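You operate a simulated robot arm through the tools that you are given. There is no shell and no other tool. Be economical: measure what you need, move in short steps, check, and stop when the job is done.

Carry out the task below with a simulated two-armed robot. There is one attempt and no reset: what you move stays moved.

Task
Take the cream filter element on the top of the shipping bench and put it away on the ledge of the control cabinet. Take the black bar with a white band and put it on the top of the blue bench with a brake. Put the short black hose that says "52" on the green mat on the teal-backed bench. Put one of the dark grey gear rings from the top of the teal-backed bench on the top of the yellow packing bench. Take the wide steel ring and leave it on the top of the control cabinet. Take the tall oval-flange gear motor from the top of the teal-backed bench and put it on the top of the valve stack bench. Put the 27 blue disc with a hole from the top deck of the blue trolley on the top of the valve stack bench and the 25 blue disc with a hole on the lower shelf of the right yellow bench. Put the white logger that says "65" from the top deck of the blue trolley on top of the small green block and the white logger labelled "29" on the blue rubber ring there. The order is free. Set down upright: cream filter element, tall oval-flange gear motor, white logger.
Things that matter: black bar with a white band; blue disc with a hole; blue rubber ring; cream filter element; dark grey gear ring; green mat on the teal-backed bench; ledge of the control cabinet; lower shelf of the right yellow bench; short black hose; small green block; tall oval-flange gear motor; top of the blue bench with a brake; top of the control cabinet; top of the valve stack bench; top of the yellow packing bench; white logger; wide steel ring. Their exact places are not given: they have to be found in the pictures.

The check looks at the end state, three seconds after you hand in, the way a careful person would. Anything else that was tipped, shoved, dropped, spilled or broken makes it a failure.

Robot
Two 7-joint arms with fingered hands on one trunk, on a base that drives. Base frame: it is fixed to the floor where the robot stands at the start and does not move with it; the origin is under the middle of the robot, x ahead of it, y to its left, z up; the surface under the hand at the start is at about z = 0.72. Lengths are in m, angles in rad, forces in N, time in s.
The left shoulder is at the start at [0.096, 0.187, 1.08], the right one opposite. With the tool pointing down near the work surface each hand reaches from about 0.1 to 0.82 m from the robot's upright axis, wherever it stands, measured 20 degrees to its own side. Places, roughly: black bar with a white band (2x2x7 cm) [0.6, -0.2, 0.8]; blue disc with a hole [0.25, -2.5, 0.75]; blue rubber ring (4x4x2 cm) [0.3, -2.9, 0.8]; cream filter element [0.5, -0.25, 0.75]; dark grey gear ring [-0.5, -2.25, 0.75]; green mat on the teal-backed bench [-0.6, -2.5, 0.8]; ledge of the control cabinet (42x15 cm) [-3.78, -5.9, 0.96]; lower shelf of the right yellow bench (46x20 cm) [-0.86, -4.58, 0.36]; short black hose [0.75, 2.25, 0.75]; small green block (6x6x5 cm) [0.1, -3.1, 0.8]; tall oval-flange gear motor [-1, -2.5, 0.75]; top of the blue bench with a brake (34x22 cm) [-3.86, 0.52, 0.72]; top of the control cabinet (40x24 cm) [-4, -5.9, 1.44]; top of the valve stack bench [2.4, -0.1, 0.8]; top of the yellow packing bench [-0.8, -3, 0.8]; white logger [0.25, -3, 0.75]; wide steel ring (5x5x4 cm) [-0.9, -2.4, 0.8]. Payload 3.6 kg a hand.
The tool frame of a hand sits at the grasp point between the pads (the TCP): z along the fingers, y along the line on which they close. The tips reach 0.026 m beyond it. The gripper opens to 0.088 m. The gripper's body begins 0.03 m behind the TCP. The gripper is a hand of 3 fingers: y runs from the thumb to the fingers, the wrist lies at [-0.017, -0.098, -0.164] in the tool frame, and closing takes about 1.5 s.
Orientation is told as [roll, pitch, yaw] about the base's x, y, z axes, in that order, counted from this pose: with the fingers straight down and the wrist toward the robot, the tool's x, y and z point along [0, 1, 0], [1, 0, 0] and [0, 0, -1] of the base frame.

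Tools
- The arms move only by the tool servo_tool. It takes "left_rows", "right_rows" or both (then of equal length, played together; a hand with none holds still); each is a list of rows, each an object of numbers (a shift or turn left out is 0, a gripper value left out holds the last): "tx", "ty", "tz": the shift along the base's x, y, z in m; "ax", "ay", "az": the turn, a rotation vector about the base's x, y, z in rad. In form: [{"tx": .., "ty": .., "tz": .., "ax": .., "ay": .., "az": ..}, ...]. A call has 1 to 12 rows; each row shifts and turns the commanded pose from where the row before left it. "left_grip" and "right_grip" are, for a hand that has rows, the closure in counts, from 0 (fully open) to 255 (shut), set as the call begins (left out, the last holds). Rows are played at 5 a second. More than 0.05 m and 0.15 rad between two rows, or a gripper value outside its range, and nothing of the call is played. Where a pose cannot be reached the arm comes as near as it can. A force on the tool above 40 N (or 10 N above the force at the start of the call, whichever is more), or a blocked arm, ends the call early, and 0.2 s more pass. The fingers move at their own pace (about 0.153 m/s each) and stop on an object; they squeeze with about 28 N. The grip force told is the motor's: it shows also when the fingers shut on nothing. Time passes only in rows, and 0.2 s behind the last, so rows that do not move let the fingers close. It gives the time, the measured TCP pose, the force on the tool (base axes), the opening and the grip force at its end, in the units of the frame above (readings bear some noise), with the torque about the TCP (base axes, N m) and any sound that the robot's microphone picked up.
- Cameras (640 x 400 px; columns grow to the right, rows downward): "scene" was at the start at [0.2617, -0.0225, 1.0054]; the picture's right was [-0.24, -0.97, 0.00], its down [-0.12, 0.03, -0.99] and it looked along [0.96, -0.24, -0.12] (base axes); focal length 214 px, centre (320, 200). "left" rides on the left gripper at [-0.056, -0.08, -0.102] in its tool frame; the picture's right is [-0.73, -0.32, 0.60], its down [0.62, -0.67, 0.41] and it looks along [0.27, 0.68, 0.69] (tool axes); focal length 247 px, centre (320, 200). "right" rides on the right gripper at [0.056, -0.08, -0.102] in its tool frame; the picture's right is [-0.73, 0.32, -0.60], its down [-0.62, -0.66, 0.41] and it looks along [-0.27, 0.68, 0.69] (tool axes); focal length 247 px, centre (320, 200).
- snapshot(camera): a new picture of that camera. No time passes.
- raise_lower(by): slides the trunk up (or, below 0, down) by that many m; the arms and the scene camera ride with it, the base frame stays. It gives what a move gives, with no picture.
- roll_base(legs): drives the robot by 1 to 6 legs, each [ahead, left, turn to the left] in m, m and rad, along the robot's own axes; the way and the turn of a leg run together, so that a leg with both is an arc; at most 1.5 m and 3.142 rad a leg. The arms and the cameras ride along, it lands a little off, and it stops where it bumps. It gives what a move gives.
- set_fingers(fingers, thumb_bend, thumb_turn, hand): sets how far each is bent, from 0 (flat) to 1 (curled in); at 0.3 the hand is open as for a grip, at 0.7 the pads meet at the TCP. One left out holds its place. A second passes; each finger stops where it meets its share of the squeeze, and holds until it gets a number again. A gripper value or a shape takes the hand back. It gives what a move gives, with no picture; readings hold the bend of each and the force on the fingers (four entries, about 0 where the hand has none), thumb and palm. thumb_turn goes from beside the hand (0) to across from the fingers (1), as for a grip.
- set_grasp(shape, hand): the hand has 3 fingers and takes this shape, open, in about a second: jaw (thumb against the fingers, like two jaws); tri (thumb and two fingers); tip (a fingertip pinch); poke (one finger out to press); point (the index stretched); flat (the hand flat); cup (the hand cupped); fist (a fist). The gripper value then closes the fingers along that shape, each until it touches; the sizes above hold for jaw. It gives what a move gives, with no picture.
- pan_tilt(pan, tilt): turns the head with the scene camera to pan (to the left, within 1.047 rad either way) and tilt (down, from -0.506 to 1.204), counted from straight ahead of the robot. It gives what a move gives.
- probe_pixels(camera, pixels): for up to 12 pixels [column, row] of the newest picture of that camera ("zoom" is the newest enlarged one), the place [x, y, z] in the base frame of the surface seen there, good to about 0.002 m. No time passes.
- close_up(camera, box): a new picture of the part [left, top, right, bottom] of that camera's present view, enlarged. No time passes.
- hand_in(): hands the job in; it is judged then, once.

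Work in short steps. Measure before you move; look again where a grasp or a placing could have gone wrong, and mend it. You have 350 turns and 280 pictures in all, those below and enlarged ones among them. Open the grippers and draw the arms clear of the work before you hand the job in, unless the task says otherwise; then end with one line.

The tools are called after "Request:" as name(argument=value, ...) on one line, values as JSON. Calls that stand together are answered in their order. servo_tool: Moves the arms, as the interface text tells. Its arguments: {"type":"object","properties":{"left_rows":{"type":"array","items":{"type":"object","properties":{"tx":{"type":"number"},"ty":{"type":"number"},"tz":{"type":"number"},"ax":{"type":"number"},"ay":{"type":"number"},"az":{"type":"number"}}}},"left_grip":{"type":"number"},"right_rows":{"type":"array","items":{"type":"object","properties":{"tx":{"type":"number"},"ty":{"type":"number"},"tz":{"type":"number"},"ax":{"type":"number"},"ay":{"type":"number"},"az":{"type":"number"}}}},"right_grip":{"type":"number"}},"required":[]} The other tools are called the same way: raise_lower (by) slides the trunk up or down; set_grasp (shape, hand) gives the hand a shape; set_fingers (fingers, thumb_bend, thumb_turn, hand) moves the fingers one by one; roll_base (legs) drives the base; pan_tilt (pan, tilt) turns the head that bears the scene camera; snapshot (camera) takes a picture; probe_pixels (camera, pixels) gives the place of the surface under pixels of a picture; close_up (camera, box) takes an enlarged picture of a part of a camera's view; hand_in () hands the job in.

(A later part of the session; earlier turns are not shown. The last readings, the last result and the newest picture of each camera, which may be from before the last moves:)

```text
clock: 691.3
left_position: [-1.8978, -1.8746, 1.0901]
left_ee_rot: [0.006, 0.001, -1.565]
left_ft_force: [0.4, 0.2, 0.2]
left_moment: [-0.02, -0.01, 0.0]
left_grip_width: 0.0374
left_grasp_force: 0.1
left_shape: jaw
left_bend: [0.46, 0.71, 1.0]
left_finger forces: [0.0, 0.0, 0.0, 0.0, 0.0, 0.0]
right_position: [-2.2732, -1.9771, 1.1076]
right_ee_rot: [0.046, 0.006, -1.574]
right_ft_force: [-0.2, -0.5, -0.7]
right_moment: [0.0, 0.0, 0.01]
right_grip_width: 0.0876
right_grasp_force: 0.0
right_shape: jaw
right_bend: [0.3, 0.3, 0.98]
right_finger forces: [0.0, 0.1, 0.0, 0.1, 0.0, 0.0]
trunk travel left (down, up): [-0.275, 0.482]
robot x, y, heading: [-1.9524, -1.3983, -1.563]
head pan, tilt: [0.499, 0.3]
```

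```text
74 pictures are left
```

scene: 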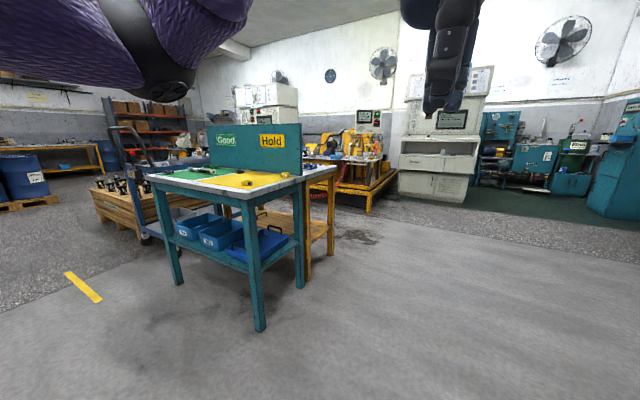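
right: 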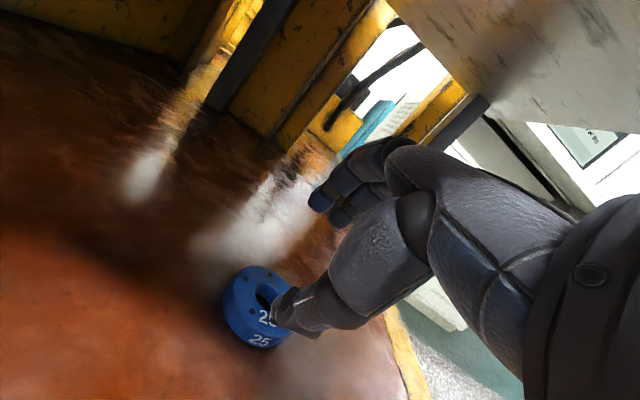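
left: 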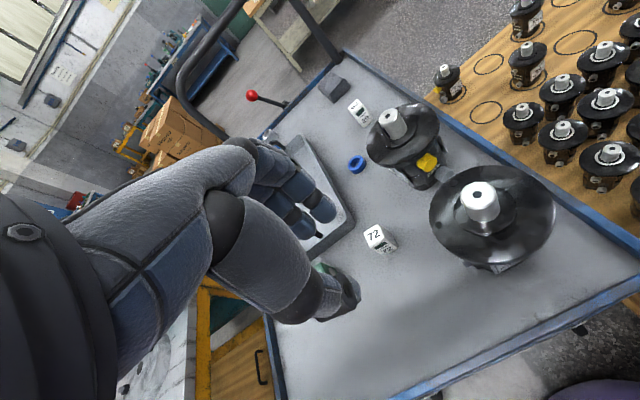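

I move the left hand outward, strafe east to x≈0.50, lower the trunk, and set the right hand's 40° tilt near x≈0.315.

Request:
servo_tool(left_rows=[{"tx": 0.045}, {"tx": 0.045}, {"tx": 0.045}, {"tx": 0.045}, {"tx": 0.045}, {"tz": 0.045}, {"tz": 0.045}, {}])

Request:
roll_base(legs=[[0, 1.25, 0], [0, 1.2, 0]])

Request:
raise_lower(by=-0.12)

Request:
servo_tool(right_rows=[{"ax": -0.14, "tx": 0.03, "ty": -0.02}, {"ax": -0.14, "tx": 0.03, "ty": -0.02}, {"ax": -0.14, "tx": 0.03, "ty": -0.02}, {"ax": -0.14, "tx": 0.02, "ty": -0.02}, {"ax": -0.14, "ty": -0.02}, {"tz": -0.03}, {"tz": -0.03}, {}])

Request:
pan_tilt(pan=-0.3, tilt=0.4)

Request:
snapshot(camera="scene")

```text
clock: 693.1
left_position: [-1.6718, -1.8726, 1.1782]
left_ee_rot: [0.005, 0.002, -1.565]
left_ft_force: [0.0, 0.1, -0.1]
left_moment: [-0.03, 0.02, -0.01]
left_grip_width: 0.0376
left_grasp_force: 0.2
left_shape: jaw
left_bend: [0.46, 0.71, 1.0]
left_finger forces: [0.0, 0.1, 0.0, 0.1, 0.0, 0.0]
right_position: [-2.2736, -1.9769, 1.1063]
right_ee_rot: [0.044, 0.005, -1.574]
right_ft_force: [-0.5, -0.8, 0.0]
right_moment: [-0.02, 0.0, 0.01]
right_grip_width: 0.0878
right_grasp_force: 0.1
right_shape: jaw
right_bend: [0.3, 0.3, 0.98]
right_finger forces: [0.0, 0.0, 0.2, 0.0, 0.0, 0.0]
trunk travel left (down, up): [-0.275, 0.482]
robot x, y, heading: [-1.9494, -1.4034, -1.565]
head pan, tilt: [0.499, 0.3]
```

```text
clock: 705.1
left_position: [0.7983, -1.7949, 1.1779]
left_ee_rot: [0.002, -0.001, -1.526]
left_ft_force: [-0.7, 0.3, -0.1]
left_moment: [0.01, -0.01, -0.02]
left_grip_width: 0.0379
left_grasp_force: 0.0
left_shape: jaw
left_bend: [0.46, 0.71, 1.0]
left_finger forces: [0.0, 0.1, 0.1, 0.1, 0.1, 0.1]
right_position: [0.2015, -1.9209, 1.1081]
right_ee_rot: [0.044, 0.005, -1.535]
right_ft_force: [-0.1, 0.5, -0.7]
right_moment: [0.02, 0.03, 0.03]
right_grip_width: 0.0877
right_grasp_force: 0.1
right_shape: jaw
right_bend: [0.3, 0.3, 0.98]
right_finger forces: [0.0, 0.0, 0.1, 0.0, 0.1, 0.0]
trunk travel left (down, up): [-0.275, 0.482]
robot x, y, heading: [0.4999, -1.3326, -1.523]
head pan, tilt: [0.499, 0.3]
```

```text
clock: 706.6
left_position: [0.7982, -1.7936, 1.0592]
left_ee_rot: [0.004, -0.001, -1.525]
left_ft_force: [0.2, -0.3, -0.2]
left_moment: [0.04, 0.0, 0.0]
left_grip_width: 0.0379
left_grasp_force: 0.0
left_shape: jaw
left_bend: [0.46, 0.71, 1.0]
left_finger forces: [0.0, 0.1, 0.0, 0.1, 0.0, 0.1]
right_position: [0.2023, -1.9468, 0.9495]
right_ee_rot: [0.044, 0.08, -1.534]
right_ft_force: [0.2, 0.2, -0.6]
right_moment: [-0.01, -0.01, -0.02]
right_grip_width: 0.0879
right_grasp_force: 0.1
right_shape: jaw
right_bend: [0.3, 0.3, 0.98]
right_finger forces: [0.0, 0.0, 0.0, 0.0, 0.0, 0.1]
trunk travel left (down, up): [-0.155, 0.602]
robot x, y, heading: [0.4995, -1.3317, -1.524]
head pan, tilt: [0.499, 0.3]
```

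```text
clock: 708.4
left_position: [0.7986, -1.7946, 1.0583]
left_ee_rot: [0.004, 0.0, -1.526]
left_ft_force: [0.0, -0.1, 0.7]
left_moment: [0.01, -0.01, 0.01]
left_grip_width: 0.0377
left_grasp_force: 0.0
left_shape: jaw
left_bend: [0.46, 0.71, 1.0]
left_finger forces: [0.0, 0.0, 0.0, 0.0, 0.0, 0.0]
right_position: [0.3113, -2.0437, 0.8886]
right_ee_rot: [0.018, -0.617, -1.529]
right_ft_force: [-0.5, -0.3, 0.3]
right_moment: [0.01, -0.01, -0.02]
right_grip_width: 0.0876
right_grasp_force: 0.1
right_shape: jaw
right_bend: [0.3, 0.3, 0.98]
right_finger forces: [0.0, 0.1, 0.0, 0.0, 0.1, 0.1]
trunk travel left (down, up): [-0.155, 0.602]
robot x, y, heading: [0.5035, -1.331, -1.525]
head pan, tilt: [0.499, 0.3]
```

```text
clock: 709.5
left_position: [0.7973, -1.7937, 1.0588]
left_ee_rot: [0.004, -0.001, -1.524]
left_ft_force: [0.6, -1.2, 1.4]
left_moment: [0.0, -0.02, 0.01]
left_grip_width: 0.0378
left_grasp_force: 0.0
left_shape: jaw
left_bend: [0.46, 0.71, 1.0]
left_finger forces: [0.1, 0.0, 0.0, 0.1, 0.1, 0.0]
right_position: [0.3103, -2.0443, 0.8885]
right_ee_rot: [0.015, -0.615, -1.529]
right_ft_force: [1.0, 0.8, -0.5]
right_moment: [0.02, 0.0, -0.01]
right_grip_width: 0.0875
right_grasp_force: 0.1
right_shape: jaw
right_bend: [0.3, 0.3, 0.98]
right_finger forces: [0.0, 0.0, 0.0, 0.0, 0.0, 0.0]
trunk travel left (down, up): [-0.155, 0.602]
robot x, y, heading: [0.5025, -1.333, -1.523]
head pan, tilt: [-0.3, 0.4]
```

```text
73 pictures are left
```

scene: 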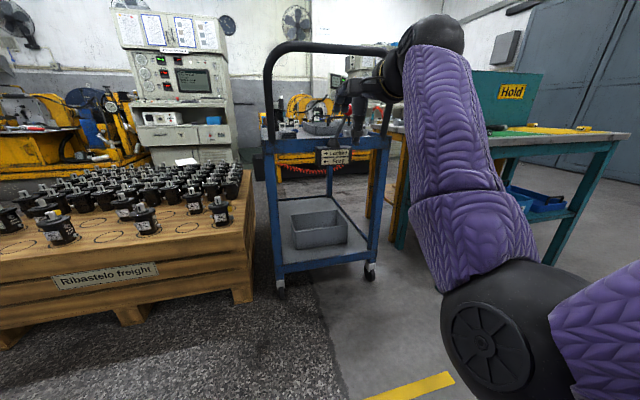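

I correct the heading, re-centre the hand at x≈0.315 and drive forward into the opening to robot y≈-1.80.

Request:
roll_base(legs=[[0, 0.03, -0.045]])

Request:
servo_tool(right_rows=[{"tz": 0.008}, {}], right_grip=70)

Request:
roll_base(legs=[[0.3, 0, 0]])

Request:
snapshot(camera="scene")

```text
clock: 710.3
left_position: [0.8082, -1.8075, 1.0582]
left_ee_rot: [0.002, 0.0, -1.572]
left_ft_force: [-0.5, -0.7, -0.1]
left_moment: [-0.01, 0.04, 0.01]
left_grip_width: 0.0379
left_grasp_force: 0.0
left_shape: jaw
left_bend: [0.46, 0.71, 1.0]
left_finger forces: [0.0, 0.0, 0.1, 0.1, 0.0, 0.0]
right_position: [0.3086, -2.0339, 0.8886]
right_ee_rot: [0.016, -0.615, -1.574]
right_ft_force: [0.2, -0.6, 0.5]
right_moment: [-0.05, -0.02, -0.03]
right_grip_width: 0.0881
right_grasp_force: 0.0
right_shape: jaw
right_bend: [0.3, 0.3, 0.98]
right_finger forces: [0.0, 0.1, 0.0, 0.0, 0.0, 0.1]
trunk travel left (down, up): [-0.155, 0.602]
robot x, y, heading: [0.5274, -1.3323, -1.575]
head pan, tilt: [-0.3, 0.4]
```

```text
clock: 710.9
left_position: [0.8064, -1.805, 1.0586]
left_ee_rot: [0.005, 0.0, -1.574]
left_ft_force: [0.4, 0.0, 0.0]
left_moment: [0.02, 0.0, -0.03]
left_grip_width: 0.0376
left_grasp_force: 0.0
left_shape: jaw
left_bend: [0.46, 0.71, 1.0]
left_finger forces: [0.1, 0.0, 0.0, 0.1, 0.1, 0.0]
right_position: [0.3091, -2.0345, 0.8968]
right_ee_rot: [0.016, -0.616, -1.575]
right_ft_force: [-0.2, -1.2, 0.3]
right_moment: [0.02, -0.01, 0.0]
right_grip_width: 0.0642
right_grasp_force: 0.2
right_shape: jaw
right_bend: [0.35, 0.54, 0.99]
right_finger forces: [0.1, 0.0, 0.0, 0.0, 0.0, 0.0]
trunk travel left (down, up): [-0.155, 0.602]
robot x, y, heading: [0.5306, -1.3334, -1.572]
head pan, tilt: [-0.3, 0.4]
```

```text
clock: 713.0
left_position: [0.8085, -2.112, 1.0578]
left_ee_rot: [0.005, 0.001, -1.567]
left_ft_force: [-0.2, -0.6, -0.5]
left_moment: [0.01, -0.03, -0.01]
left_grip_width: 0.0378
left_grasp_force: 0.1
left_shape: jaw
left_bend: [0.46, 0.71, 1.0]
left_finger forces: [0.1, 0.0, 0.0, 0.1, 0.0, 0.1]
right_position: [0.3125, -2.3405, 0.8954]
right_ee_rot: [0.015, -0.616, -1.571]
right_ft_force: [0.6, 0.2, -0.9]
right_moment: [0.0, -0.04, 0.01]
right_grip_width: 0.0642
right_grasp_force: 0.1
right_shape: jaw
right_bend: [0.35, 0.54, 0.99]
right_finger forces: [0.0, 0.0, 0.0, 0.0, 0.0, 0.0]
trunk travel left (down, up): [-0.155, 0.602]
robot x, y, heading: [0.534, -1.6363, -1.569]
head pan, tilt: [-0.3, 0.4]
```

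```text
72 pictures are left
```

scene: 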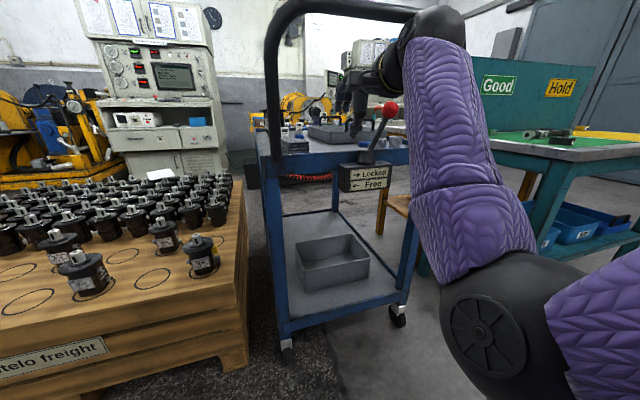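

I stretch the arm nearly straight by 0.13 m, then will drive further with it level.

Request:
servo_tool(right_rows=[{"ty": -0.035, "tx": 0.003}, {"ty": -0.035, "tx": 0.003}, {"ty": -0.035}, {"ty": -0.025}, {}])

Request:
snapshot(camera="scene")

```text
clock: 714.2
left_position: [0.8082, -2.1117, 1.059]
left_ee_rot: [0.006, 0.0, -1.569]
left_ft_force: [0.3, -0.4, 0.1]
left_moment: [0.01, -0.05, 0.01]
left_grip_width: 0.0377
left_grasp_force: 0.0
left_shape: jaw
left_bend: [0.46, 0.71, 1.0]
left_finger forces: [0.1, 0.1, 0.1, 0.0, 0.1, 0.0]
right_position: [0.3181, -2.4719, 0.8954]
right_ee_rot: [0.018, -0.617, -1.57]
right_ft_force: [-0.4, 0.0, 0.3]
right_moment: [0.02, 0.03, 0.04]
right_grip_width: 0.064
right_grasp_force: 0.1
right_shape: jaw
right_bend: [0.35, 0.54, 0.99]
right_finger forces: [0.0, 0.0, 0.0, 0.0, 0.0, 0.1]
trunk travel left (down, up): [-0.155, 0.602]
robot x, y, heading: [0.5309, -1.6366, -1.567]
head pan, tilt: [-0.3, 0.4]
```

```text
71 pictures are left
```

scene: 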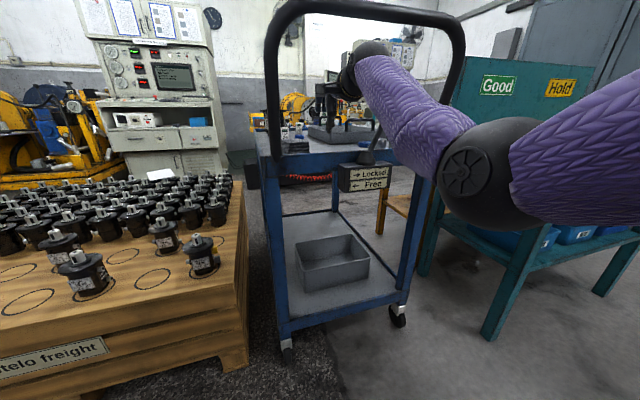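

I probe the forearm slope before driving on.

Request:
probe_pixels(camera="scene", pixels=[[372, 75], [395, 100], [420, 120], [440, 145], [400, 140], [470, 170]])

```text
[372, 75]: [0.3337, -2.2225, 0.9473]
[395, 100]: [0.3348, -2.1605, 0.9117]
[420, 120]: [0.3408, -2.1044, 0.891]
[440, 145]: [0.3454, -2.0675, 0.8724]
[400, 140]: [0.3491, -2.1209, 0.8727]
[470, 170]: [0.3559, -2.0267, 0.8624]
```

The forearm still sags a bit; I raise the trunk by 5 cm while lowering the hand by the same.

Request:
raise_lower(by=0.03)

Request:
servo_tool(right_rows=[{"tz": -0.015}, {"tz": -0.015}, {}])

Request:
raise_lower(by=0.025)

Request:
servo_tool(right_rows=[{"tz": -0.012}, {"tz": -0.013, "ty": -0.015}, {"ty": -0.015}, {}])

Request:
snapshot(camera="scene")

```text
clock: 714.9
left_position: [0.8091, -2.111, 1.0875]
left_ee_rot: [0.005, 0.002, -1.569]
left_ft_force: [0.2, 0.8, -0.2]
left_moment: [0.01, 0.01, -0.02]
left_grip_width: 0.0377
left_grasp_force: 0.0
left_shape: jaw
left_bend: [0.46, 0.71, 1.0]
left_finger forces: [0.0, 0.0, 0.1, 0.1, 0.0, 0.0]
right_position: [0.3187, -2.4724, 0.9248]
right_ee_rot: [0.016, -0.614, -1.567]
right_ft_force: [-0.1, 0.1, 0.2]
right_moment: [0.01, 0.0, 0.02]
right_grip_width: 0.0641
right_grasp_force: 0.1
right_shape: jaw
right_bend: [0.35, 0.54, 0.99]
right_finger forces: [0.0, 0.1, 0.0, 0.0, 0.0, 0.0]
trunk travel left (down, up): [-0.185, 0.572]
robot x, y, heading: [0.5313, -1.6391, -1.565]
head pan, tilt: [-0.3, 0.4]
```

```text
clock: 715.7
left_position: [0.8088, -2.1108, 1.0885]
left_ee_rot: [0.004, -0.001, -1.569]
left_ft_force: [-0.7, -0.2, -0.3]
left_moment: [0.01, -0.02, 0.01]
left_grip_width: 0.0379
left_grasp_force: 0.0
left_shape: jaw
left_bend: [0.46, 0.71, 1.0]
left_finger forces: [0.1, 0.1, 0.0, 0.0, 0.0, 0.0]
right_position: [0.3181, -2.4708, 0.8949]
right_ee_rot: [0.015, -0.616, -1.57]
right_ft_force: [0.1, 0.9, -0.3]
right_moment: [0.01, -0.01, 0.01]
right_grip_width: 0.0643
right_grasp_force: 0.0
right_shape: jaw
right_bend: [0.35, 0.54, 0.99]
right_finger forces: [0.0, 0.0, 0.0, 0.1, 0.1, 0.0]
trunk travel left (down, up): [-0.185, 0.572]
robot x, y, heading: [0.5303, -1.6378, -1.566]
head pan, tilt: [-0.3, 0.4]
```

```text
clock: 716.5
left_position: [0.8081, -2.1124, 1.1125]
left_ee_rot: [0.005, 0.003, -1.568]
left_ft_force: [0.2, -0.2, -0.8]
left_moment: [0.0, 0.02, -0.03]
left_grip_width: 0.0377
left_grasp_force: 0.1
left_shape: jaw
left_bend: [0.46, 0.71, 1.0]
left_finger forces: [0.1, 0.0, 0.0, 0.1, 0.0, 0.1]
right_position: [0.3186, -2.4704, 0.9199]
right_ee_rot: [0.018, -0.616, -1.572]
right_ft_force: [-0.6, 0.1, 0.1]
right_moment: [0.01, 0.0, 0.01]
right_grip_width: 0.0642
right_grasp_force: 0.0
right_shape: jaw
right_bend: [0.35, 0.54, 0.99]
right_finger forces: [0.0, 0.0, 0.1, 0.1, 0.1, 0.0]
trunk travel left (down, up): [-0.21, 0.547]
robot x, y, heading: [0.5333, -1.6387, -1.565]
head pan, tilt: [-0.3, 0.4]
```

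```text
clock: 717.5
left_position: [0.8093, -2.1113, 1.1139]
left_ee_rot: [0.006, -0.001, -1.57]
left_ft_force: [0.2, -0.8, 0.2]
left_moment: [0.01, -0.03, -0.01]
left_grip_width: 0.0376
left_grasp_force: 0.0
left_shape: jaw
left_bend: [0.46, 0.71, 1.0]
left_finger forces: [0.0, 0.1, 0.0, 0.1, 0.0, 0.0]
right_position: [0.3183, -2.5006, 0.8969]
right_ee_rot: [0.015, -0.615, -1.571]
right_ft_force: [0.0, 0.1, -0.8]
right_moment: [0.02, -0.01, 0.0]
right_grip_width: 0.0641
right_grasp_force: 0.0
right_shape: jaw
right_bend: [0.35, 0.54, 0.99]
right_finger forces: [0.0, 0.1, 0.0, 0.0, 0.0, 0.0]
trunk travel left (down, up): [-0.21, 0.547]
robot x, y, heading: [0.532, -1.6331, -1.568]
head pan, tilt: [-0.3, 0.4]
```

```text
70 pictures are left
```

scene: 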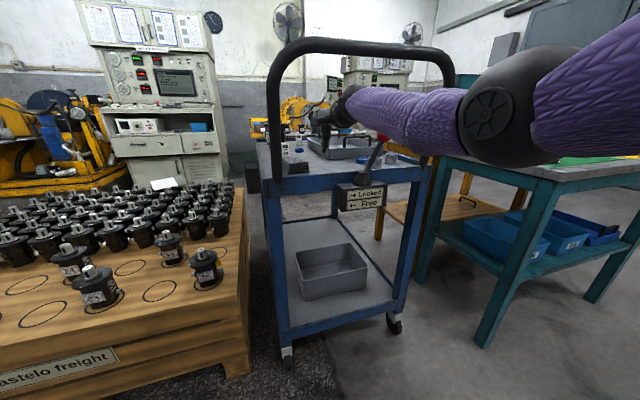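

Forearm is level. I probe its lateral line relative to the lever ball and the bar.

Request:
probe_pixels(camera="scene", pixels=[[365, 105], [400, 115], [430, 120], [455, 125], [405, 93], [440, 140], [380, 47], [480, 150]])

```text
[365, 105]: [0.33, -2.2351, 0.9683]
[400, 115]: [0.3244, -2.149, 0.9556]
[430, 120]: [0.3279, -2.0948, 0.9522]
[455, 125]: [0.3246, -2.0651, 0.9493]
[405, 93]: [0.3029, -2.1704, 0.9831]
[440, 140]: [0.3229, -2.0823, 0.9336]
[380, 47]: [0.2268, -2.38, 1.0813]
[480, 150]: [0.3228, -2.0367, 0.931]
```

Clearances are fine (3 cm to the ball, ~7 cm to the bar). I drive 0.2 m forward.

Request:
roll_base(legs=[[0.2, 0, 0]])

Request:
snapshot(camera="right")

Request:
snapshot(camera="scene")

```text
clock: 719.0
left_position: [0.8102, -2.3046, 1.1127]
left_ee_rot: [0.006, 0.003, -1.566]
left_ft_force: [0.7, -0.3, 1.5]
left_moment: [-0.01, -0.02, 0.0]
left_grip_width: 0.0378
left_grasp_force: 0.0
left_shape: jaw
left_bend: [0.46, 0.71, 1.0]
left_finger forces: [0.0, 0.1, 0.1, 0.0, 0.0, 0.1]
right_position: [0.3206, -2.6945, 0.8965]
right_ee_rot: [0.016, -0.616, -1.57]
right_ft_force: [0.8, -0.1, -0.2]
right_moment: [-0.01, 0.0, 0.02]
right_grip_width: 0.0643
right_grasp_force: 0.1
right_shape: jaw
right_bend: [0.35, 0.54, 0.99]
right_finger forces: [0.0, 0.0, 0.1, 0.0, 0.1, 0.0]
trunk travel left (down, up): [-0.21, 0.547]
robot x, y, heading: [0.5329, -1.8297, -1.566]
head pan, tilt: [-0.3, 0.4]
```

```text
69 pictures are left
```

right: 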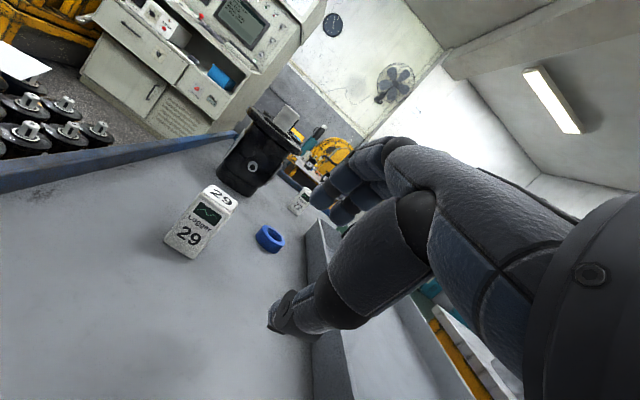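

```text
68 pictures are left
```

scene: 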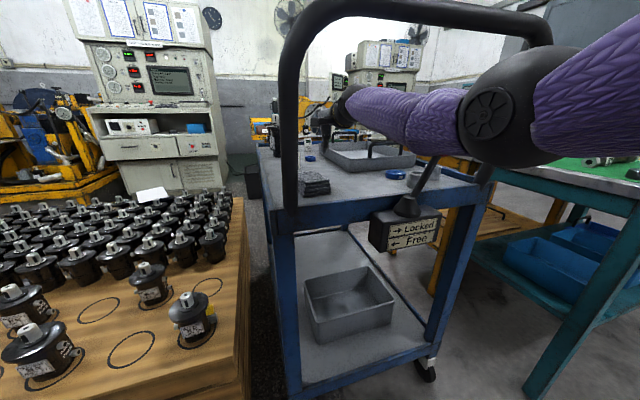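

I now shift the hand left to the logger's x with a small yaw (+0.17) to keep the wrist away from the post.

Request:
servo_tool(right_rows=[{"az": 0.06, "tx": 0.022}, {"az": 0.06, "tx": 0.022}, {"az": 0.05, "tx": 0.021}, {}])

Request:
snapshot(camera="right")

Request:
close_up(camera="scene", box=[250, 20, 570, 220])

```text
clock: 720.0
left_position: [0.8109, -2.3031, 1.1132]
left_ee_rot: [0.005, 0.0, -1.568]
left_ft_force: [0.5, -0.1, 0.9]
left_moment: [0.0, 0.02, 0.0]
left_grip_width: 0.0377
left_grasp_force: 0.0
left_shape: jaw
left_bend: [0.46, 0.71, 1.0]
left_finger forces: [0.0, 0.0, 0.0, 0.0, 0.1, 0.0]
right_position: [0.3869, -2.693, 0.8959]
right_ee_rot: [0.016, -0.615, -1.397]
right_ft_force: [0.4, -0.4, -0.2]
right_moment: [-0.02, -0.01, 0.02]
right_grip_width: 0.0641
right_grasp_force: 0.0
right_shape: jaw
right_bend: [0.35, 0.54, 0.99]
right_finger forces: [0.0, 0.0, 0.0, 0.0, 0.0, 0.0]
trunk travel left (down, up): [-0.21, 0.547]
robot x, y, heading: [0.5333, -1.8284, -1.561]
head pan, tilt: [-0.3, 0.4]
```

```text
67 pictures are left
```

right: 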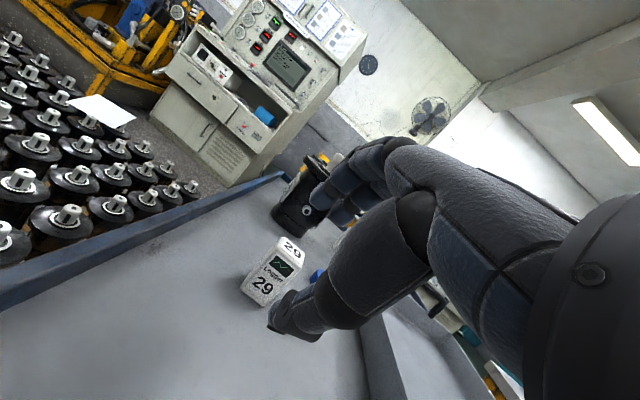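

```text
2.00 times, centred on (410, 120) of scene
```

zoom: 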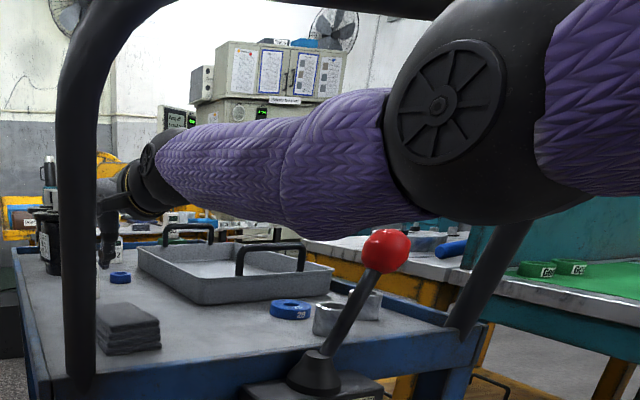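

Good. I advance in small alternations: base forward, hand back and untilt, keeping the fingers above the logger (top 0.84).

Request:
roll_base(legs=[[0.09, 0, 0]])

Request:
roll_base(legs=[[0.05, 0, 0]])

Request:
servo_tool(right_rows=[{"ty": 0.03, "ax": 0.1, "ay": 0.018}, {"ty": 0.025, "ax": 0.1, "ay": 0.018}, {"ax": 0.1, "ay": 0.018}, {}])

Request:
snapshot(camera="right")

Request:
snapshot(camera="scene")

```text
clock: 721.1
left_position: [0.8103, -2.392, 1.1135]
left_ee_rot: [0.006, 0.003, -1.566]
left_ft_force: [1.0, -0.4, -0.1]
left_moment: [0.03, 0.0, 0.01]
left_grip_width: 0.0378
left_grasp_force: 0.2
left_shape: jaw
left_bend: [0.46, 0.71, 1.0]
left_finger forces: [0.0, 0.1, 0.0, 0.0, 0.1, 0.0]
right_position: [0.3876, -2.784, 0.8959]
right_ee_rot: [0.016, -0.612, -1.398]
right_ft_force: [-0.6, 0.0, 0.5]
right_moment: [0.02, 0.0, 0.03]
right_grip_width: 0.0641
right_grasp_force: 0.0
right_shape: jaw
right_bend: [0.35, 0.54, 0.99]
right_finger forces: [0.0, 0.1, 0.0, 0.0, 0.1, 0.1]
trunk travel left (down, up): [-0.21, 0.547]
robot x, y, heading: [0.533, -1.9238, -1.565]
head pan, tilt: [-0.3, 0.4]
```

```text
clock: 722.0
left_position: [0.812, -2.4428, 1.1132]
left_ee_rot: [0.005, 0.002, -1.566]
left_ft_force: [0.2, -0.3, 0.1]
left_moment: [0.03, 0.04, 0.01]
left_grip_width: 0.0377
left_grasp_force: 0.0
left_shape: jaw
left_bend: [0.46, 0.71, 1.0]
left_finger forces: [0.0, 0.1, 0.0, 0.0, 0.0, 0.0]
right_position: [0.3863, -2.8316, 0.8945]
right_ee_rot: [0.014, -0.616, -1.397]
right_ft_force: [0.2, 0.2, 0.5]
right_moment: [-0.01, 0.02, -0.01]
right_grip_width: 0.0639
right_grasp_force: 0.1
right_shape: jaw
right_bend: [0.35, 0.54, 0.99]
right_finger forces: [0.1, 0.0, 0.0, 0.0, 0.0, 0.0]
trunk travel left (down, up): [-0.21, 0.547]
robot x, y, heading: [0.5327, -1.9705, -1.566]
head pan, tilt: [-0.3, 0.4]
```

```text
clock: 723.0
left_position: [0.8114, -2.4395, 1.1135]
left_ee_rot: [0.006, -0.001, -1.565]
left_ft_force: [-0.1, 0.5, -0.4]
left_moment: [-0.01, -0.01, -0.03]
left_grip_width: 0.0377
left_grasp_force: 0.0
left_shape: jaw
left_bend: [0.46, 0.71, 1.0]
left_finger forces: [0.0, 0.0, 0.0, 0.0, 0.1, 0.1]
right_position: [0.3905, -2.775, 0.8953]
right_ee_rot: [0.013, -0.307, -1.398]
right_ft_force: [0.3, 0.2, -0.6]
right_moment: [-0.02, 0.0, 0.01]
right_grip_width: 0.0642
right_grasp_force: 0.2
right_shape: jaw
right_bend: [0.35, 0.54, 0.99]
right_finger forces: [0.0, 0.1, 0.0, 0.0, 0.0, 0.0]
trunk travel left (down, up): [-0.21, 0.547]
robot x, y, heading: [0.535, -1.9728, -1.565]
head pan, tilt: [-0.3, 0.4]
```

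```text
65 pictures are left
```

right: 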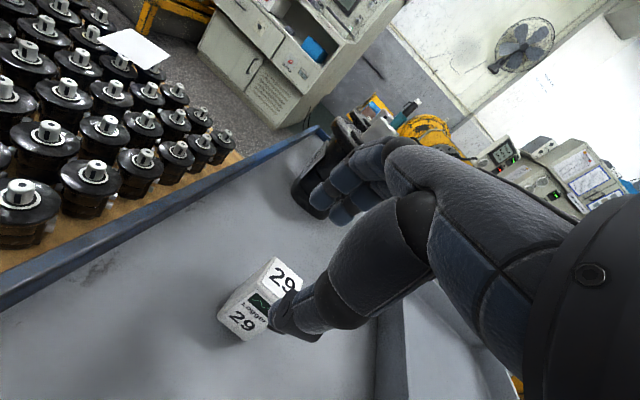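

```text
64 pictures are left
```

scene: 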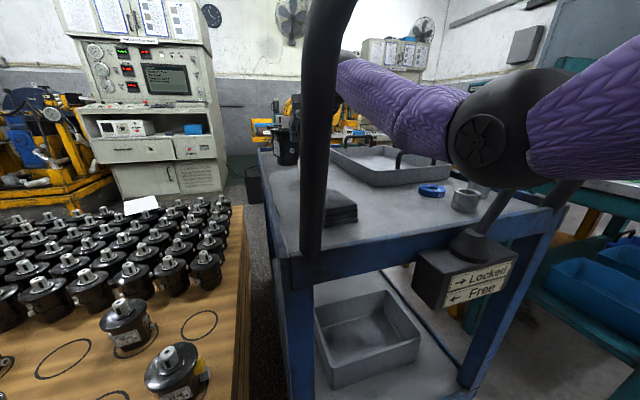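

I check the elbow's clearance to the lever ball and post.

Request:
probe_pixels(camera="scene", pixels=[[475, 170], [500, 185], [450, 150], [400, 140], [380, 100], [345, 90], [495, 205], [320, 100]])

Request:
probe_pixels(camera="right", pixels=[[276, 258], [295, 275], [275, 292], [258, 290], [270, 285], [235, 315]])

```text
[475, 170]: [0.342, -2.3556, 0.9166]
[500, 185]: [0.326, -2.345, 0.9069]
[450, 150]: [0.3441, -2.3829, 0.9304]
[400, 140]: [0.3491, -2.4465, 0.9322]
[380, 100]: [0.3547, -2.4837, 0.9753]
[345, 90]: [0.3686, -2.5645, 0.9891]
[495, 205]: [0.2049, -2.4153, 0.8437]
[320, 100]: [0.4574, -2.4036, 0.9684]
```

```text
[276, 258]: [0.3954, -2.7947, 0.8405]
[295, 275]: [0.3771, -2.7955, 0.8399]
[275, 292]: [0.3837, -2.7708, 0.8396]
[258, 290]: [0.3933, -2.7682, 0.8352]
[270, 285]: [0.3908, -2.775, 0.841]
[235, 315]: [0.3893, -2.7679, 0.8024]
```

Gap to the ball is ~1.5 cm, so I shift the base 2 cm left, advance 3.5 cm, and recentre the hand on the logger (0.386,-2.783).

Request:
roll_base(legs=[[0, 0.02, 0], [0.035, 0, 0]])

Request:
servo_tool(right_rows=[{"tx": -0.015, "ty": 0.02}, {"tx": -0.008, "ax": 0.1, "ay": 0.018, "ty": 0.005}, {"ax": 0.1, "ay": 0.018}, {"ax": 0.1, "ay": 0.018}, {}])

Request:
snapshot(camera="right")

```text
clock: 724.3
left_position: [0.8312, -2.4786, 1.1123]
left_ee_rot: [0.007, 0.001, -1.564]
left_ft_force: [-0.3, -1.0, 0.4]
left_moment: [-0.01, -0.03, 0.01]
left_grip_width: 0.0376
left_grasp_force: 0.1
left_shape: jaw
left_bend: [0.46, 0.71, 1.0]
left_finger forces: [0.1, 0.0, 0.1, 0.0, 0.1, 0.0]
right_position: [0.4091, -2.8139, 0.8951]
right_ee_rot: [0.015, -0.311, -1.396]
right_ft_force: [-0.2, -0.6, 0.0]
right_moment: [-0.03, 0.01, -0.01]
right_grip_width: 0.0641
right_grasp_force: 0.0
right_shape: jaw
right_bend: [0.35, 0.54, 0.99]
right_finger forces: [0.1, 0.1, 0.1, 0.0, 0.0, 0.0]
trunk travel left (down, up): [-0.21, 0.547]
robot x, y, heading: [0.5545, -2.0066, -1.567]
head pan, tilt: [-0.3, 0.4]
```

```text
clock: 725.5
left_position: [0.8314, -2.4777, 1.1137]
left_ee_rot: [0.005, -0.001, -1.565]
left_ft_force: [0.2, 0.4, -0.2]
left_moment: [0.02, -0.01, -0.01]
left_grip_width: 0.0376
left_grasp_force: 0.1
left_shape: jaw
left_bend: [0.46, 0.71, 1.0]
left_finger forces: [0.1, 0.0, 0.1, 0.0, 0.0, 0.0]
right_position: [0.3843, -2.7869, 0.8967]
right_ee_rot: [0.013, -0.005, -1.395]
right_ft_force: [-0.1, 0.5, -0.4]
right_moment: [-0.03, 0.01, 0.0]
right_grip_width: 0.0642
right_grasp_force: 0.1
right_shape: jaw
right_bend: [0.35, 0.54, 0.99]
right_finger forces: [0.0, 0.0, 0.0, 0.0, 0.0, 0.0]
trunk travel left (down, up): [-0.21, 0.547]
robot x, y, heading: [0.5521, -2.0085, -1.562]
head pan, tilt: [-0.3, 0.4]
```

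```text
63 pictures are left
```

right: 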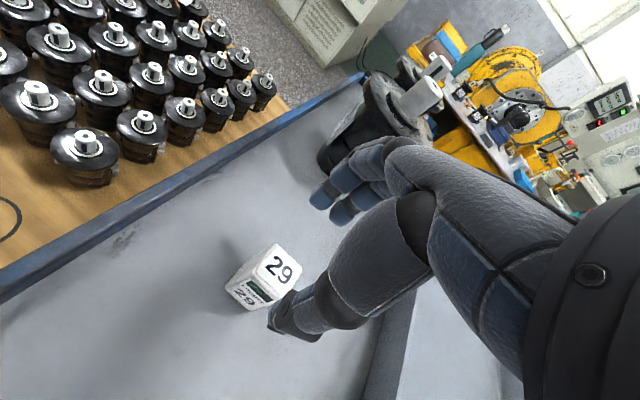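

I recheck the logger's top from this level pose.

Request:
probe_pixels(camera="right", pixels=[[262, 250], [275, 246], [298, 268], [282, 288], [258, 272], [275, 268]])

```text
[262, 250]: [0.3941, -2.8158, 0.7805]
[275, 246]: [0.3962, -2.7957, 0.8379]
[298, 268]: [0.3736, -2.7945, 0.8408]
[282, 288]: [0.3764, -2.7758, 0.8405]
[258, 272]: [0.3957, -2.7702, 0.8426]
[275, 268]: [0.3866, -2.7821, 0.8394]
```

Centre (0.3855,-2.784) matches the TCP. I descend to z 0.818 and close.

Request:
servo_tool(right_rows=[{"tx": 0.001, "ty": 0.003, "tz": -0.03}, {"tz": -0.03}, {"tz": -0.018}, {}])

Request:
servo_tool(right_rows=[{}, {}, {}, {}, {}, {}, {}], right_grip=255)

Request:
snapshot(camera="right")

```text
clock: 726.5
left_position: [0.8317, -2.4775, 1.113]
left_ee_rot: [0.005, -0.001, -1.566]
left_ft_force: [-0.3, -1.0, -0.2]
left_moment: [0.03, -0.01, 0.03]
left_grip_width: 0.0377
left_grasp_force: 0.1
left_shape: jaw
left_bend: [0.46, 0.71, 1.0]
left_finger forces: [0.0, 0.1, 0.1, 0.0, 0.0, 0.0]
right_position: [0.3891, -2.7833, 0.8192]
right_ee_rot: [0.014, -0.007, -1.395]
right_ft_force: [0.2, -0.1, 0.2]
right_moment: [-0.04, -0.01, -0.01]
right_grip_width: 0.0641
right_grasp_force: 0.1
right_shape: jaw
right_bend: [0.35, 0.54, 0.99]
right_finger forces: [0.0, 0.0, 0.1, 0.1, 0.0, 0.1]
trunk travel left (down, up): [-0.21, 0.547]
robot x, y, heading: [0.5557, -2.0077, -1.566]
head pan, tilt: [-0.3, 0.4]
```

```text
clock: 728.1
left_position: [0.832, -2.4774, 1.1138]
left_ee_rot: [0.006, 0.002, -1.567]
left_ft_force: [1.4, -0.5, 0.2]
left_moment: [-0.04, -0.03, -0.03]
left_grip_width: 0.0378
left_grasp_force: 0.0
left_shape: jaw
left_bend: [0.46, 0.71, 1.0]
left_finger forces: [0.1, 0.0, 0.0, 0.0, 0.0, 0.0]
right_position: [0.3874, -2.785, 0.8204]
right_ee_rot: [0.014, -0.008, -1.396]
right_ft_force: [-0.1, 0.5, -0.3]
right_moment: [-0.01, 0.01, 0.01]
right_grip_width: 0.0243
right_grasp_force: 28.0
right_shape: jaw
right_bend: [0.64, 0.69, 1.0]
right_finger forces: [14.2, 11.5, 0.0, 0.0, 25.7, 0.0]
trunk travel left (down, up): [-0.21, 0.547]
robot x, y, heading: [0.5541, -2.005, -1.563]
head pan, tilt: [-0.3, 0.4]
```

```text
62 pictures are left
```

right: 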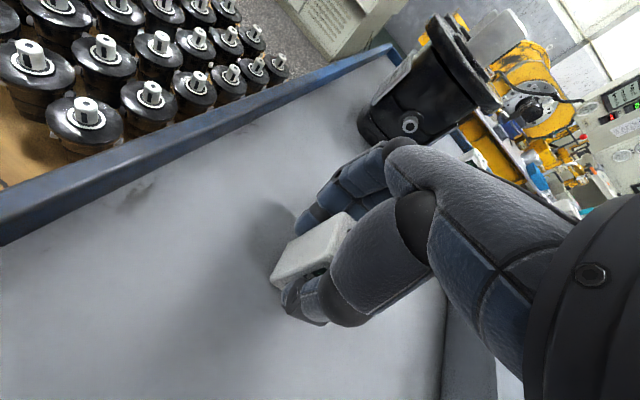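

Gripped. The blue ring is only 12 cm further, so I'll place it from here: lift the logger, then lower the trunk stepwise (keeping the hand up) so the straight arm passes well under the bar.

Request:
servo_tool(right_rows=[{"tz": 0.015}, {"tz": 0.02}, {"tz": 0.02}, {}])

Request:
raise_lower(by=-0.03)

Request:
servo_tool(right_rows=[{"tz": 0.015}, {"tz": 0.015}, {}])

Request:
raise_lower(by=-0.03)

Request:
servo_tool(right_rows=[{"tz": 0.015}, {"tz": 0.015}, {}])

Request:
snapshot(camera="scene")

Request:
snapshot(camera="right")

```text
clock: 729.1
left_position: [0.8316, -2.4774, 1.1133]
left_ee_rot: [0.006, 0.002, -1.566]
left_ft_force: [-0.4, 0.1, 0.0]
left_moment: [-0.01, 0.02, 0.01]
left_grip_width: 0.0377
left_grasp_force: 0.0
left_shape: jaw
left_bend: [0.46, 0.71, 1.0]
left_finger forces: [0.0, 0.1, 0.1, 0.0, 0.0, 0.1]
right_position: [0.387, -2.7827, 0.8725]
right_ee_rot: [0.014, -0.008, -1.397]
right_ft_force: [0.0, 0.3, -0.3]
right_moment: [0.02, 0.02, 0.02]
right_grip_width: 0.0243
right_grasp_force: 27.9
right_shape: jaw
right_bend: [0.64, 0.69, 1.0]
right_finger forces: [14.0, 11.6, 0.0, 0.0, 25.6, 0.0]
trunk travel left (down, up): [-0.21, 0.547]
robot x, y, heading: [0.5551, -2.0052, -1.563]
head pan, tilt: [-0.3, 0.4]
```

```text
clock: 729.8
left_position: [0.8315, -2.4764, 1.0835]
left_ee_rot: [0.005, 0.001, -1.563]
left_ft_force: [-0.6, 0.5, 0.0]
left_moment: [-0.04, 0.0, -0.02]
left_grip_width: 0.0376
left_grasp_force: 0.0
left_shape: jaw
left_bend: [0.46, 0.71, 1.0]
left_finger forces: [0.0, 0.0, 0.1, 0.0, 0.1, 0.0]
right_position: [0.388, -2.7834, 0.8428]
right_ee_rot: [0.014, -0.006, -1.395]
right_ft_force: [-0.9, -0.2, -1.3]
right_moment: [0.0, 0.03, -0.01]
right_grip_width: 0.0242
right_grasp_force: 28.2
right_shape: jaw
right_bend: [0.64, 0.69, 1.0]
right_finger forces: [14.0, 11.6, 0.0, 0.0, 25.7, 0.0]
trunk travel left (down, up): [-0.18, 0.577]
robot x, y, heading: [0.553, -2.0055, -1.567]
head pan, tilt: [-0.3, 0.4]
```

```text
clock: 730.6
left_position: [0.8318, -2.4771, 1.0834]
left_ee_rot: [0.004, 0.002, -1.563]
left_ft_force: [0.2, 0.5, -0.6]
left_moment: [0.0, -0.01, -0.02]
left_grip_width: 0.0377
left_grasp_force: 0.0
left_shape: jaw
left_bend: [0.46, 0.71, 1.0]
left_finger forces: [0.0, 0.0, 0.1, 0.0, 0.0, 0.0]
right_position: [0.3862, -2.7842, 0.8707]
right_ee_rot: [0.014, -0.007, -1.396]
right_ft_force: [0.1, -0.5, -0.5]
right_moment: [0.03, -0.01, -0.03]
right_grip_width: 0.0242
right_grasp_force: 27.7
right_shape: jaw
right_bend: [0.64, 0.69, 1.0]
right_finger forces: [14.0, 11.6, 0.0, 0.1, 25.6, 0.0]
trunk travel left (down, up): [-0.18, 0.577]
robot x, y, heading: [0.5507, -2.0052, -1.567]
head pan, tilt: [-0.3, 0.4]
```

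```text
clock: 731.4
left_position: [0.8319, -2.4779, 1.0541]
left_ee_rot: [0.006, 0.001, -1.564]
left_ft_force: [-0.4, 0.3, 0.9]
left_moment: [0.03, 0.0, -0.01]
left_grip_width: 0.0376
left_grasp_force: 0.1
left_shape: jaw
left_bend: [0.46, 0.71, 1.0]
left_finger forces: [0.0, 0.1, 0.1, 0.0, 0.0, 0.1]
right_position: [0.3861, -2.7844, 0.843]
right_ee_rot: [0.013, -0.006, -1.397]
right_ft_force: [0.2, 0.2, -1.1]
right_moment: [-0.01, 0.0, -0.01]
right_grip_width: 0.0244
right_grasp_force: 27.8
right_shape: jaw
right_bend: [0.64, 0.69, 1.0]
right_finger forces: [13.9, 11.8, 0.1, 0.0, 25.7, 0.1]
trunk travel left (down, up): [-0.15, 0.607]
robot x, y, heading: [0.5551, -2.0038, -1.563]
head pan, tilt: [-0.3, 0.4]
```

```text
clock: 732.2
left_position: [0.8315, -2.4772, 1.0535]
left_ee_rot: [0.007, 0.001, -1.565]
left_ft_force: [-0.8, 0.1, 0.4]
left_moment: [0.03, 0.0, 0.0]
left_grip_width: 0.0375
left_grasp_force: 0.0
left_shape: jaw
left_bend: [0.46, 0.71, 1.0]
left_finger forces: [0.1, 0.0, 0.1, 0.0, 0.0, 0.0]
right_position: [0.3858, -2.7836, 0.8721]
right_ee_rot: [0.013, -0.006, -1.396]
right_ft_force: [-0.1, 0.3, -1.0]
right_moment: [0.01, 0.01, -0.02]
right_grip_width: 0.0243
right_grasp_force: 28.4
right_shape: jaw
right_bend: [0.64, 0.69, 1.0]
right_finger forces: [13.9, 11.8, 0.0, 0.1, 25.6, 0.0]
trunk travel left (down, up): [-0.15, 0.607]
robot x, y, heading: [0.5496, -2.0052, -1.567]
head pan, tilt: [-0.3, 0.4]
```

```text
61 pictures are left
```

scene: 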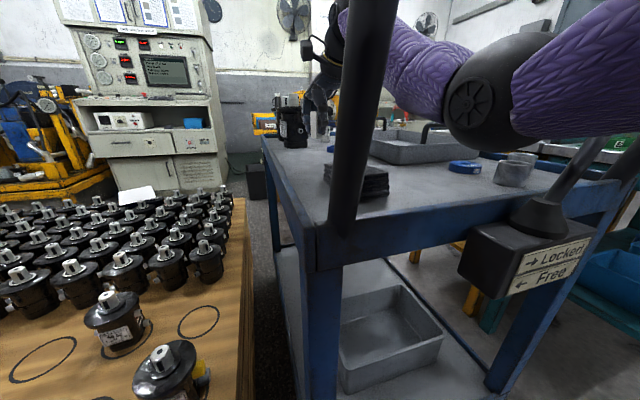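

```text
60 pictures are left
```

right: 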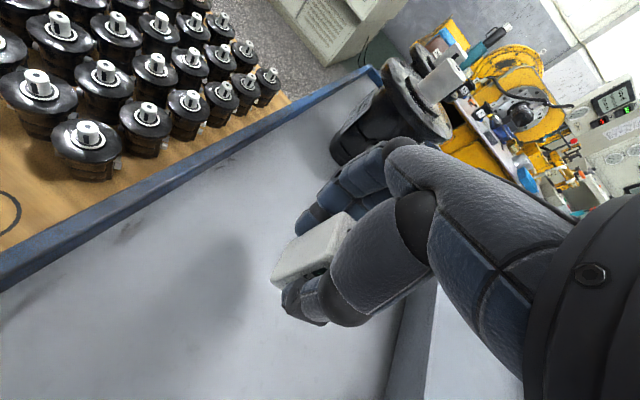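

I probe the arm's passage through the handle (post, elbow, forearm).

Request:
probe_pixels(camera="scene", pixels=[[400, 60], [430, 100], [450, 130], [480, 150], [440, 50], [500, 45], [365, 60], [560, 190], [520, 140]])

```text
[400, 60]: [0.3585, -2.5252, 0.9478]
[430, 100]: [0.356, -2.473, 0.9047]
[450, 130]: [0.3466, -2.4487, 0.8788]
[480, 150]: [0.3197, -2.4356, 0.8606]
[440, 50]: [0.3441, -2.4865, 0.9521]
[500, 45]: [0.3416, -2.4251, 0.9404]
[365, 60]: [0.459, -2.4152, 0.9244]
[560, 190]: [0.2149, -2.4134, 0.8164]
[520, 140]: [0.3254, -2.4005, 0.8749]
```

The elbow is close beside the lever ball, so I shift the base 2 cm left, then advance 8.5 cm.

Request:
roll_base(legs=[[0, 0.02, 0], [0.085, 0, 0]])

Request:
snapshot(camera="scene")

Request:
snapshot(camera="right")

```text
clock: 733.6
left_position: [0.8512, -2.5625, 1.0531]
left_ee_rot: [0.003, 0.001, -1.565]
left_ft_force: [0.3, 0.1, 0.5]
left_moment: [-0.02, 0.0, -0.02]
left_grip_width: 0.0378
left_grasp_force: 0.0
left_shape: jaw
left_bend: [0.46, 0.71, 1.0]
left_finger forces: [0.0, 0.1, 0.0, 0.0, 0.0, 0.0]
right_position: [0.4061, -2.8681, 0.8714]
right_ee_rot: [0.015, -0.005, -1.399]
right_ft_force: [0.1, -0.2, 0.2]
right_moment: [0.02, 0.0, -0.01]
right_grip_width: 0.0238
right_grasp_force: 28.0
right_shape: jaw
right_bend: [0.64, 0.69, 1.0]
right_finger forces: [13.9, 11.8, 0.0, 0.0, 25.7, 0.0]
trunk travel left (down, up): [-0.15, 0.607]
robot x, y, heading: [0.5725, -2.0908, -1.569]
head pan, tilt: [-0.3, 0.4]
```

```text
59 pictures are left
```

scene: 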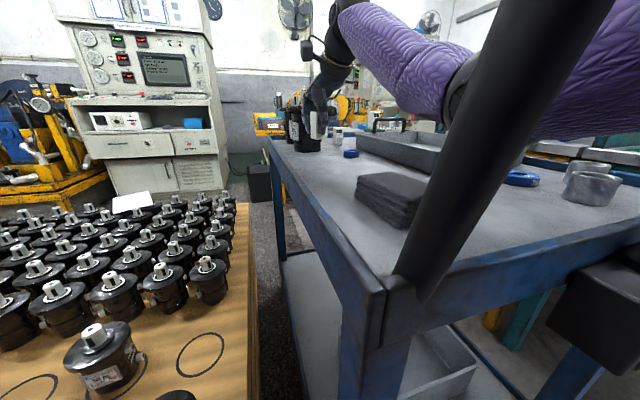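

```text
58 pictures are left
```

right: 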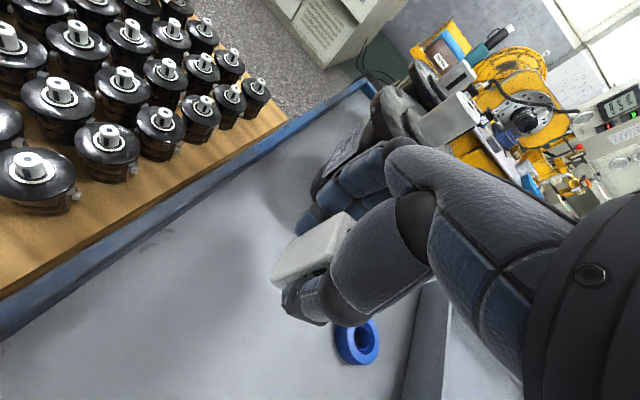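

Passed. The blue ring is visible at (357,342). I probe it, and move the hand sideways toward it (away from the pump).

Request:
probe_pixels(camera="right", pixels=[[338, 340], [376, 335], [355, 362], [362, 338], [345, 355], [372, 352], [356, 323]])

Request:
servo_tool(right_rows=[{"tx": -0.035}, {"tx": -0.035}, {"tx": -0.025}, {}])

Request:
snapshot(camera="right")

```text
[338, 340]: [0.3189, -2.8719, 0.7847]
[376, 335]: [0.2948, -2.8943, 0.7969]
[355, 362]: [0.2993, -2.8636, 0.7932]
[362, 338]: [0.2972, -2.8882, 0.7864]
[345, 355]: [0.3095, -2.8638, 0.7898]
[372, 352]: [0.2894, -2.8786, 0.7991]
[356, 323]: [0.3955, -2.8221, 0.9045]
```

```text
clock: 734.6
left_position: [0.8514, -2.5616, 1.0542]
left_ee_rot: [0.005, -0.002, -1.566]
left_ft_force: [1.5, 0.0, -0.3]
left_moment: [-0.01, -0.03, -0.02]
left_grip_width: 0.0377
left_grasp_force: 0.0
left_shape: jaw
left_bend: [0.46, 0.71, 1.0]
left_finger forces: [0.1, 0.1, 0.0, 0.1, 0.1, 0.0]
right_position: [0.3125, -2.8666, 0.8694]
right_ee_rot: [0.015, -0.004, -1.397]
right_ft_force: [-0.6, 0.4, -0.3]
right_moment: [0.01, -0.02, 0.01]
right_grip_width: 0.0241
right_grasp_force: 27.8
right_shape: jaw
right_bend: [0.64, 0.69, 1.0]
right_finger forces: [13.8, 11.8, 0.1, 0.1, 25.7, 0.1]
trunk travel left (down, up): [-0.15, 0.607]
robot x, y, heading: [0.5723, -2.087, -1.562]
head pan, tilt: [-0.3, 0.4]
```

```text
57 pictures are left
```

right: 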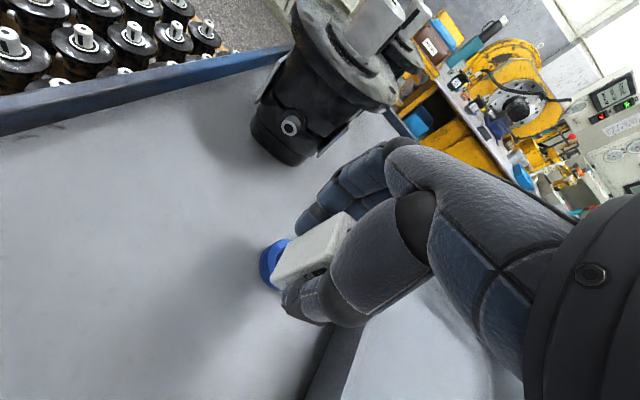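

I get a second look at the ring from the head camera to fix its centre.

Request:
close_up(camera="scene", box=[270, 90, 390, 180])

```text
4.44 times, centred on (330, 135) of scene
```

zoom: 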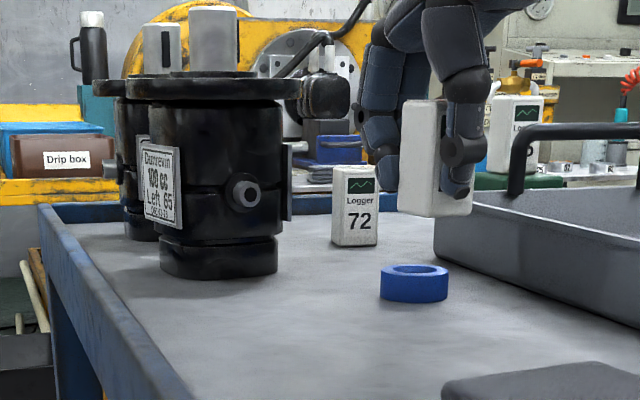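

Request:
probe_pixels(camera="zoom", pixels=[[383, 275], [445, 275], [414, 280], [400, 265], [430, 265], [414, 290], [414, 264], [390, 285], [440, 285]])

```text
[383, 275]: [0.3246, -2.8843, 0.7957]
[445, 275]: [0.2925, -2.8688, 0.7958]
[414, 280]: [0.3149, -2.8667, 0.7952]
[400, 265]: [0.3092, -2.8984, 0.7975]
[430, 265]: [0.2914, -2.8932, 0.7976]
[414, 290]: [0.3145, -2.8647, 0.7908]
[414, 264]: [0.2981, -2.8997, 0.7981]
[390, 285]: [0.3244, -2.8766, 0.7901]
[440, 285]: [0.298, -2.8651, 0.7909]
```

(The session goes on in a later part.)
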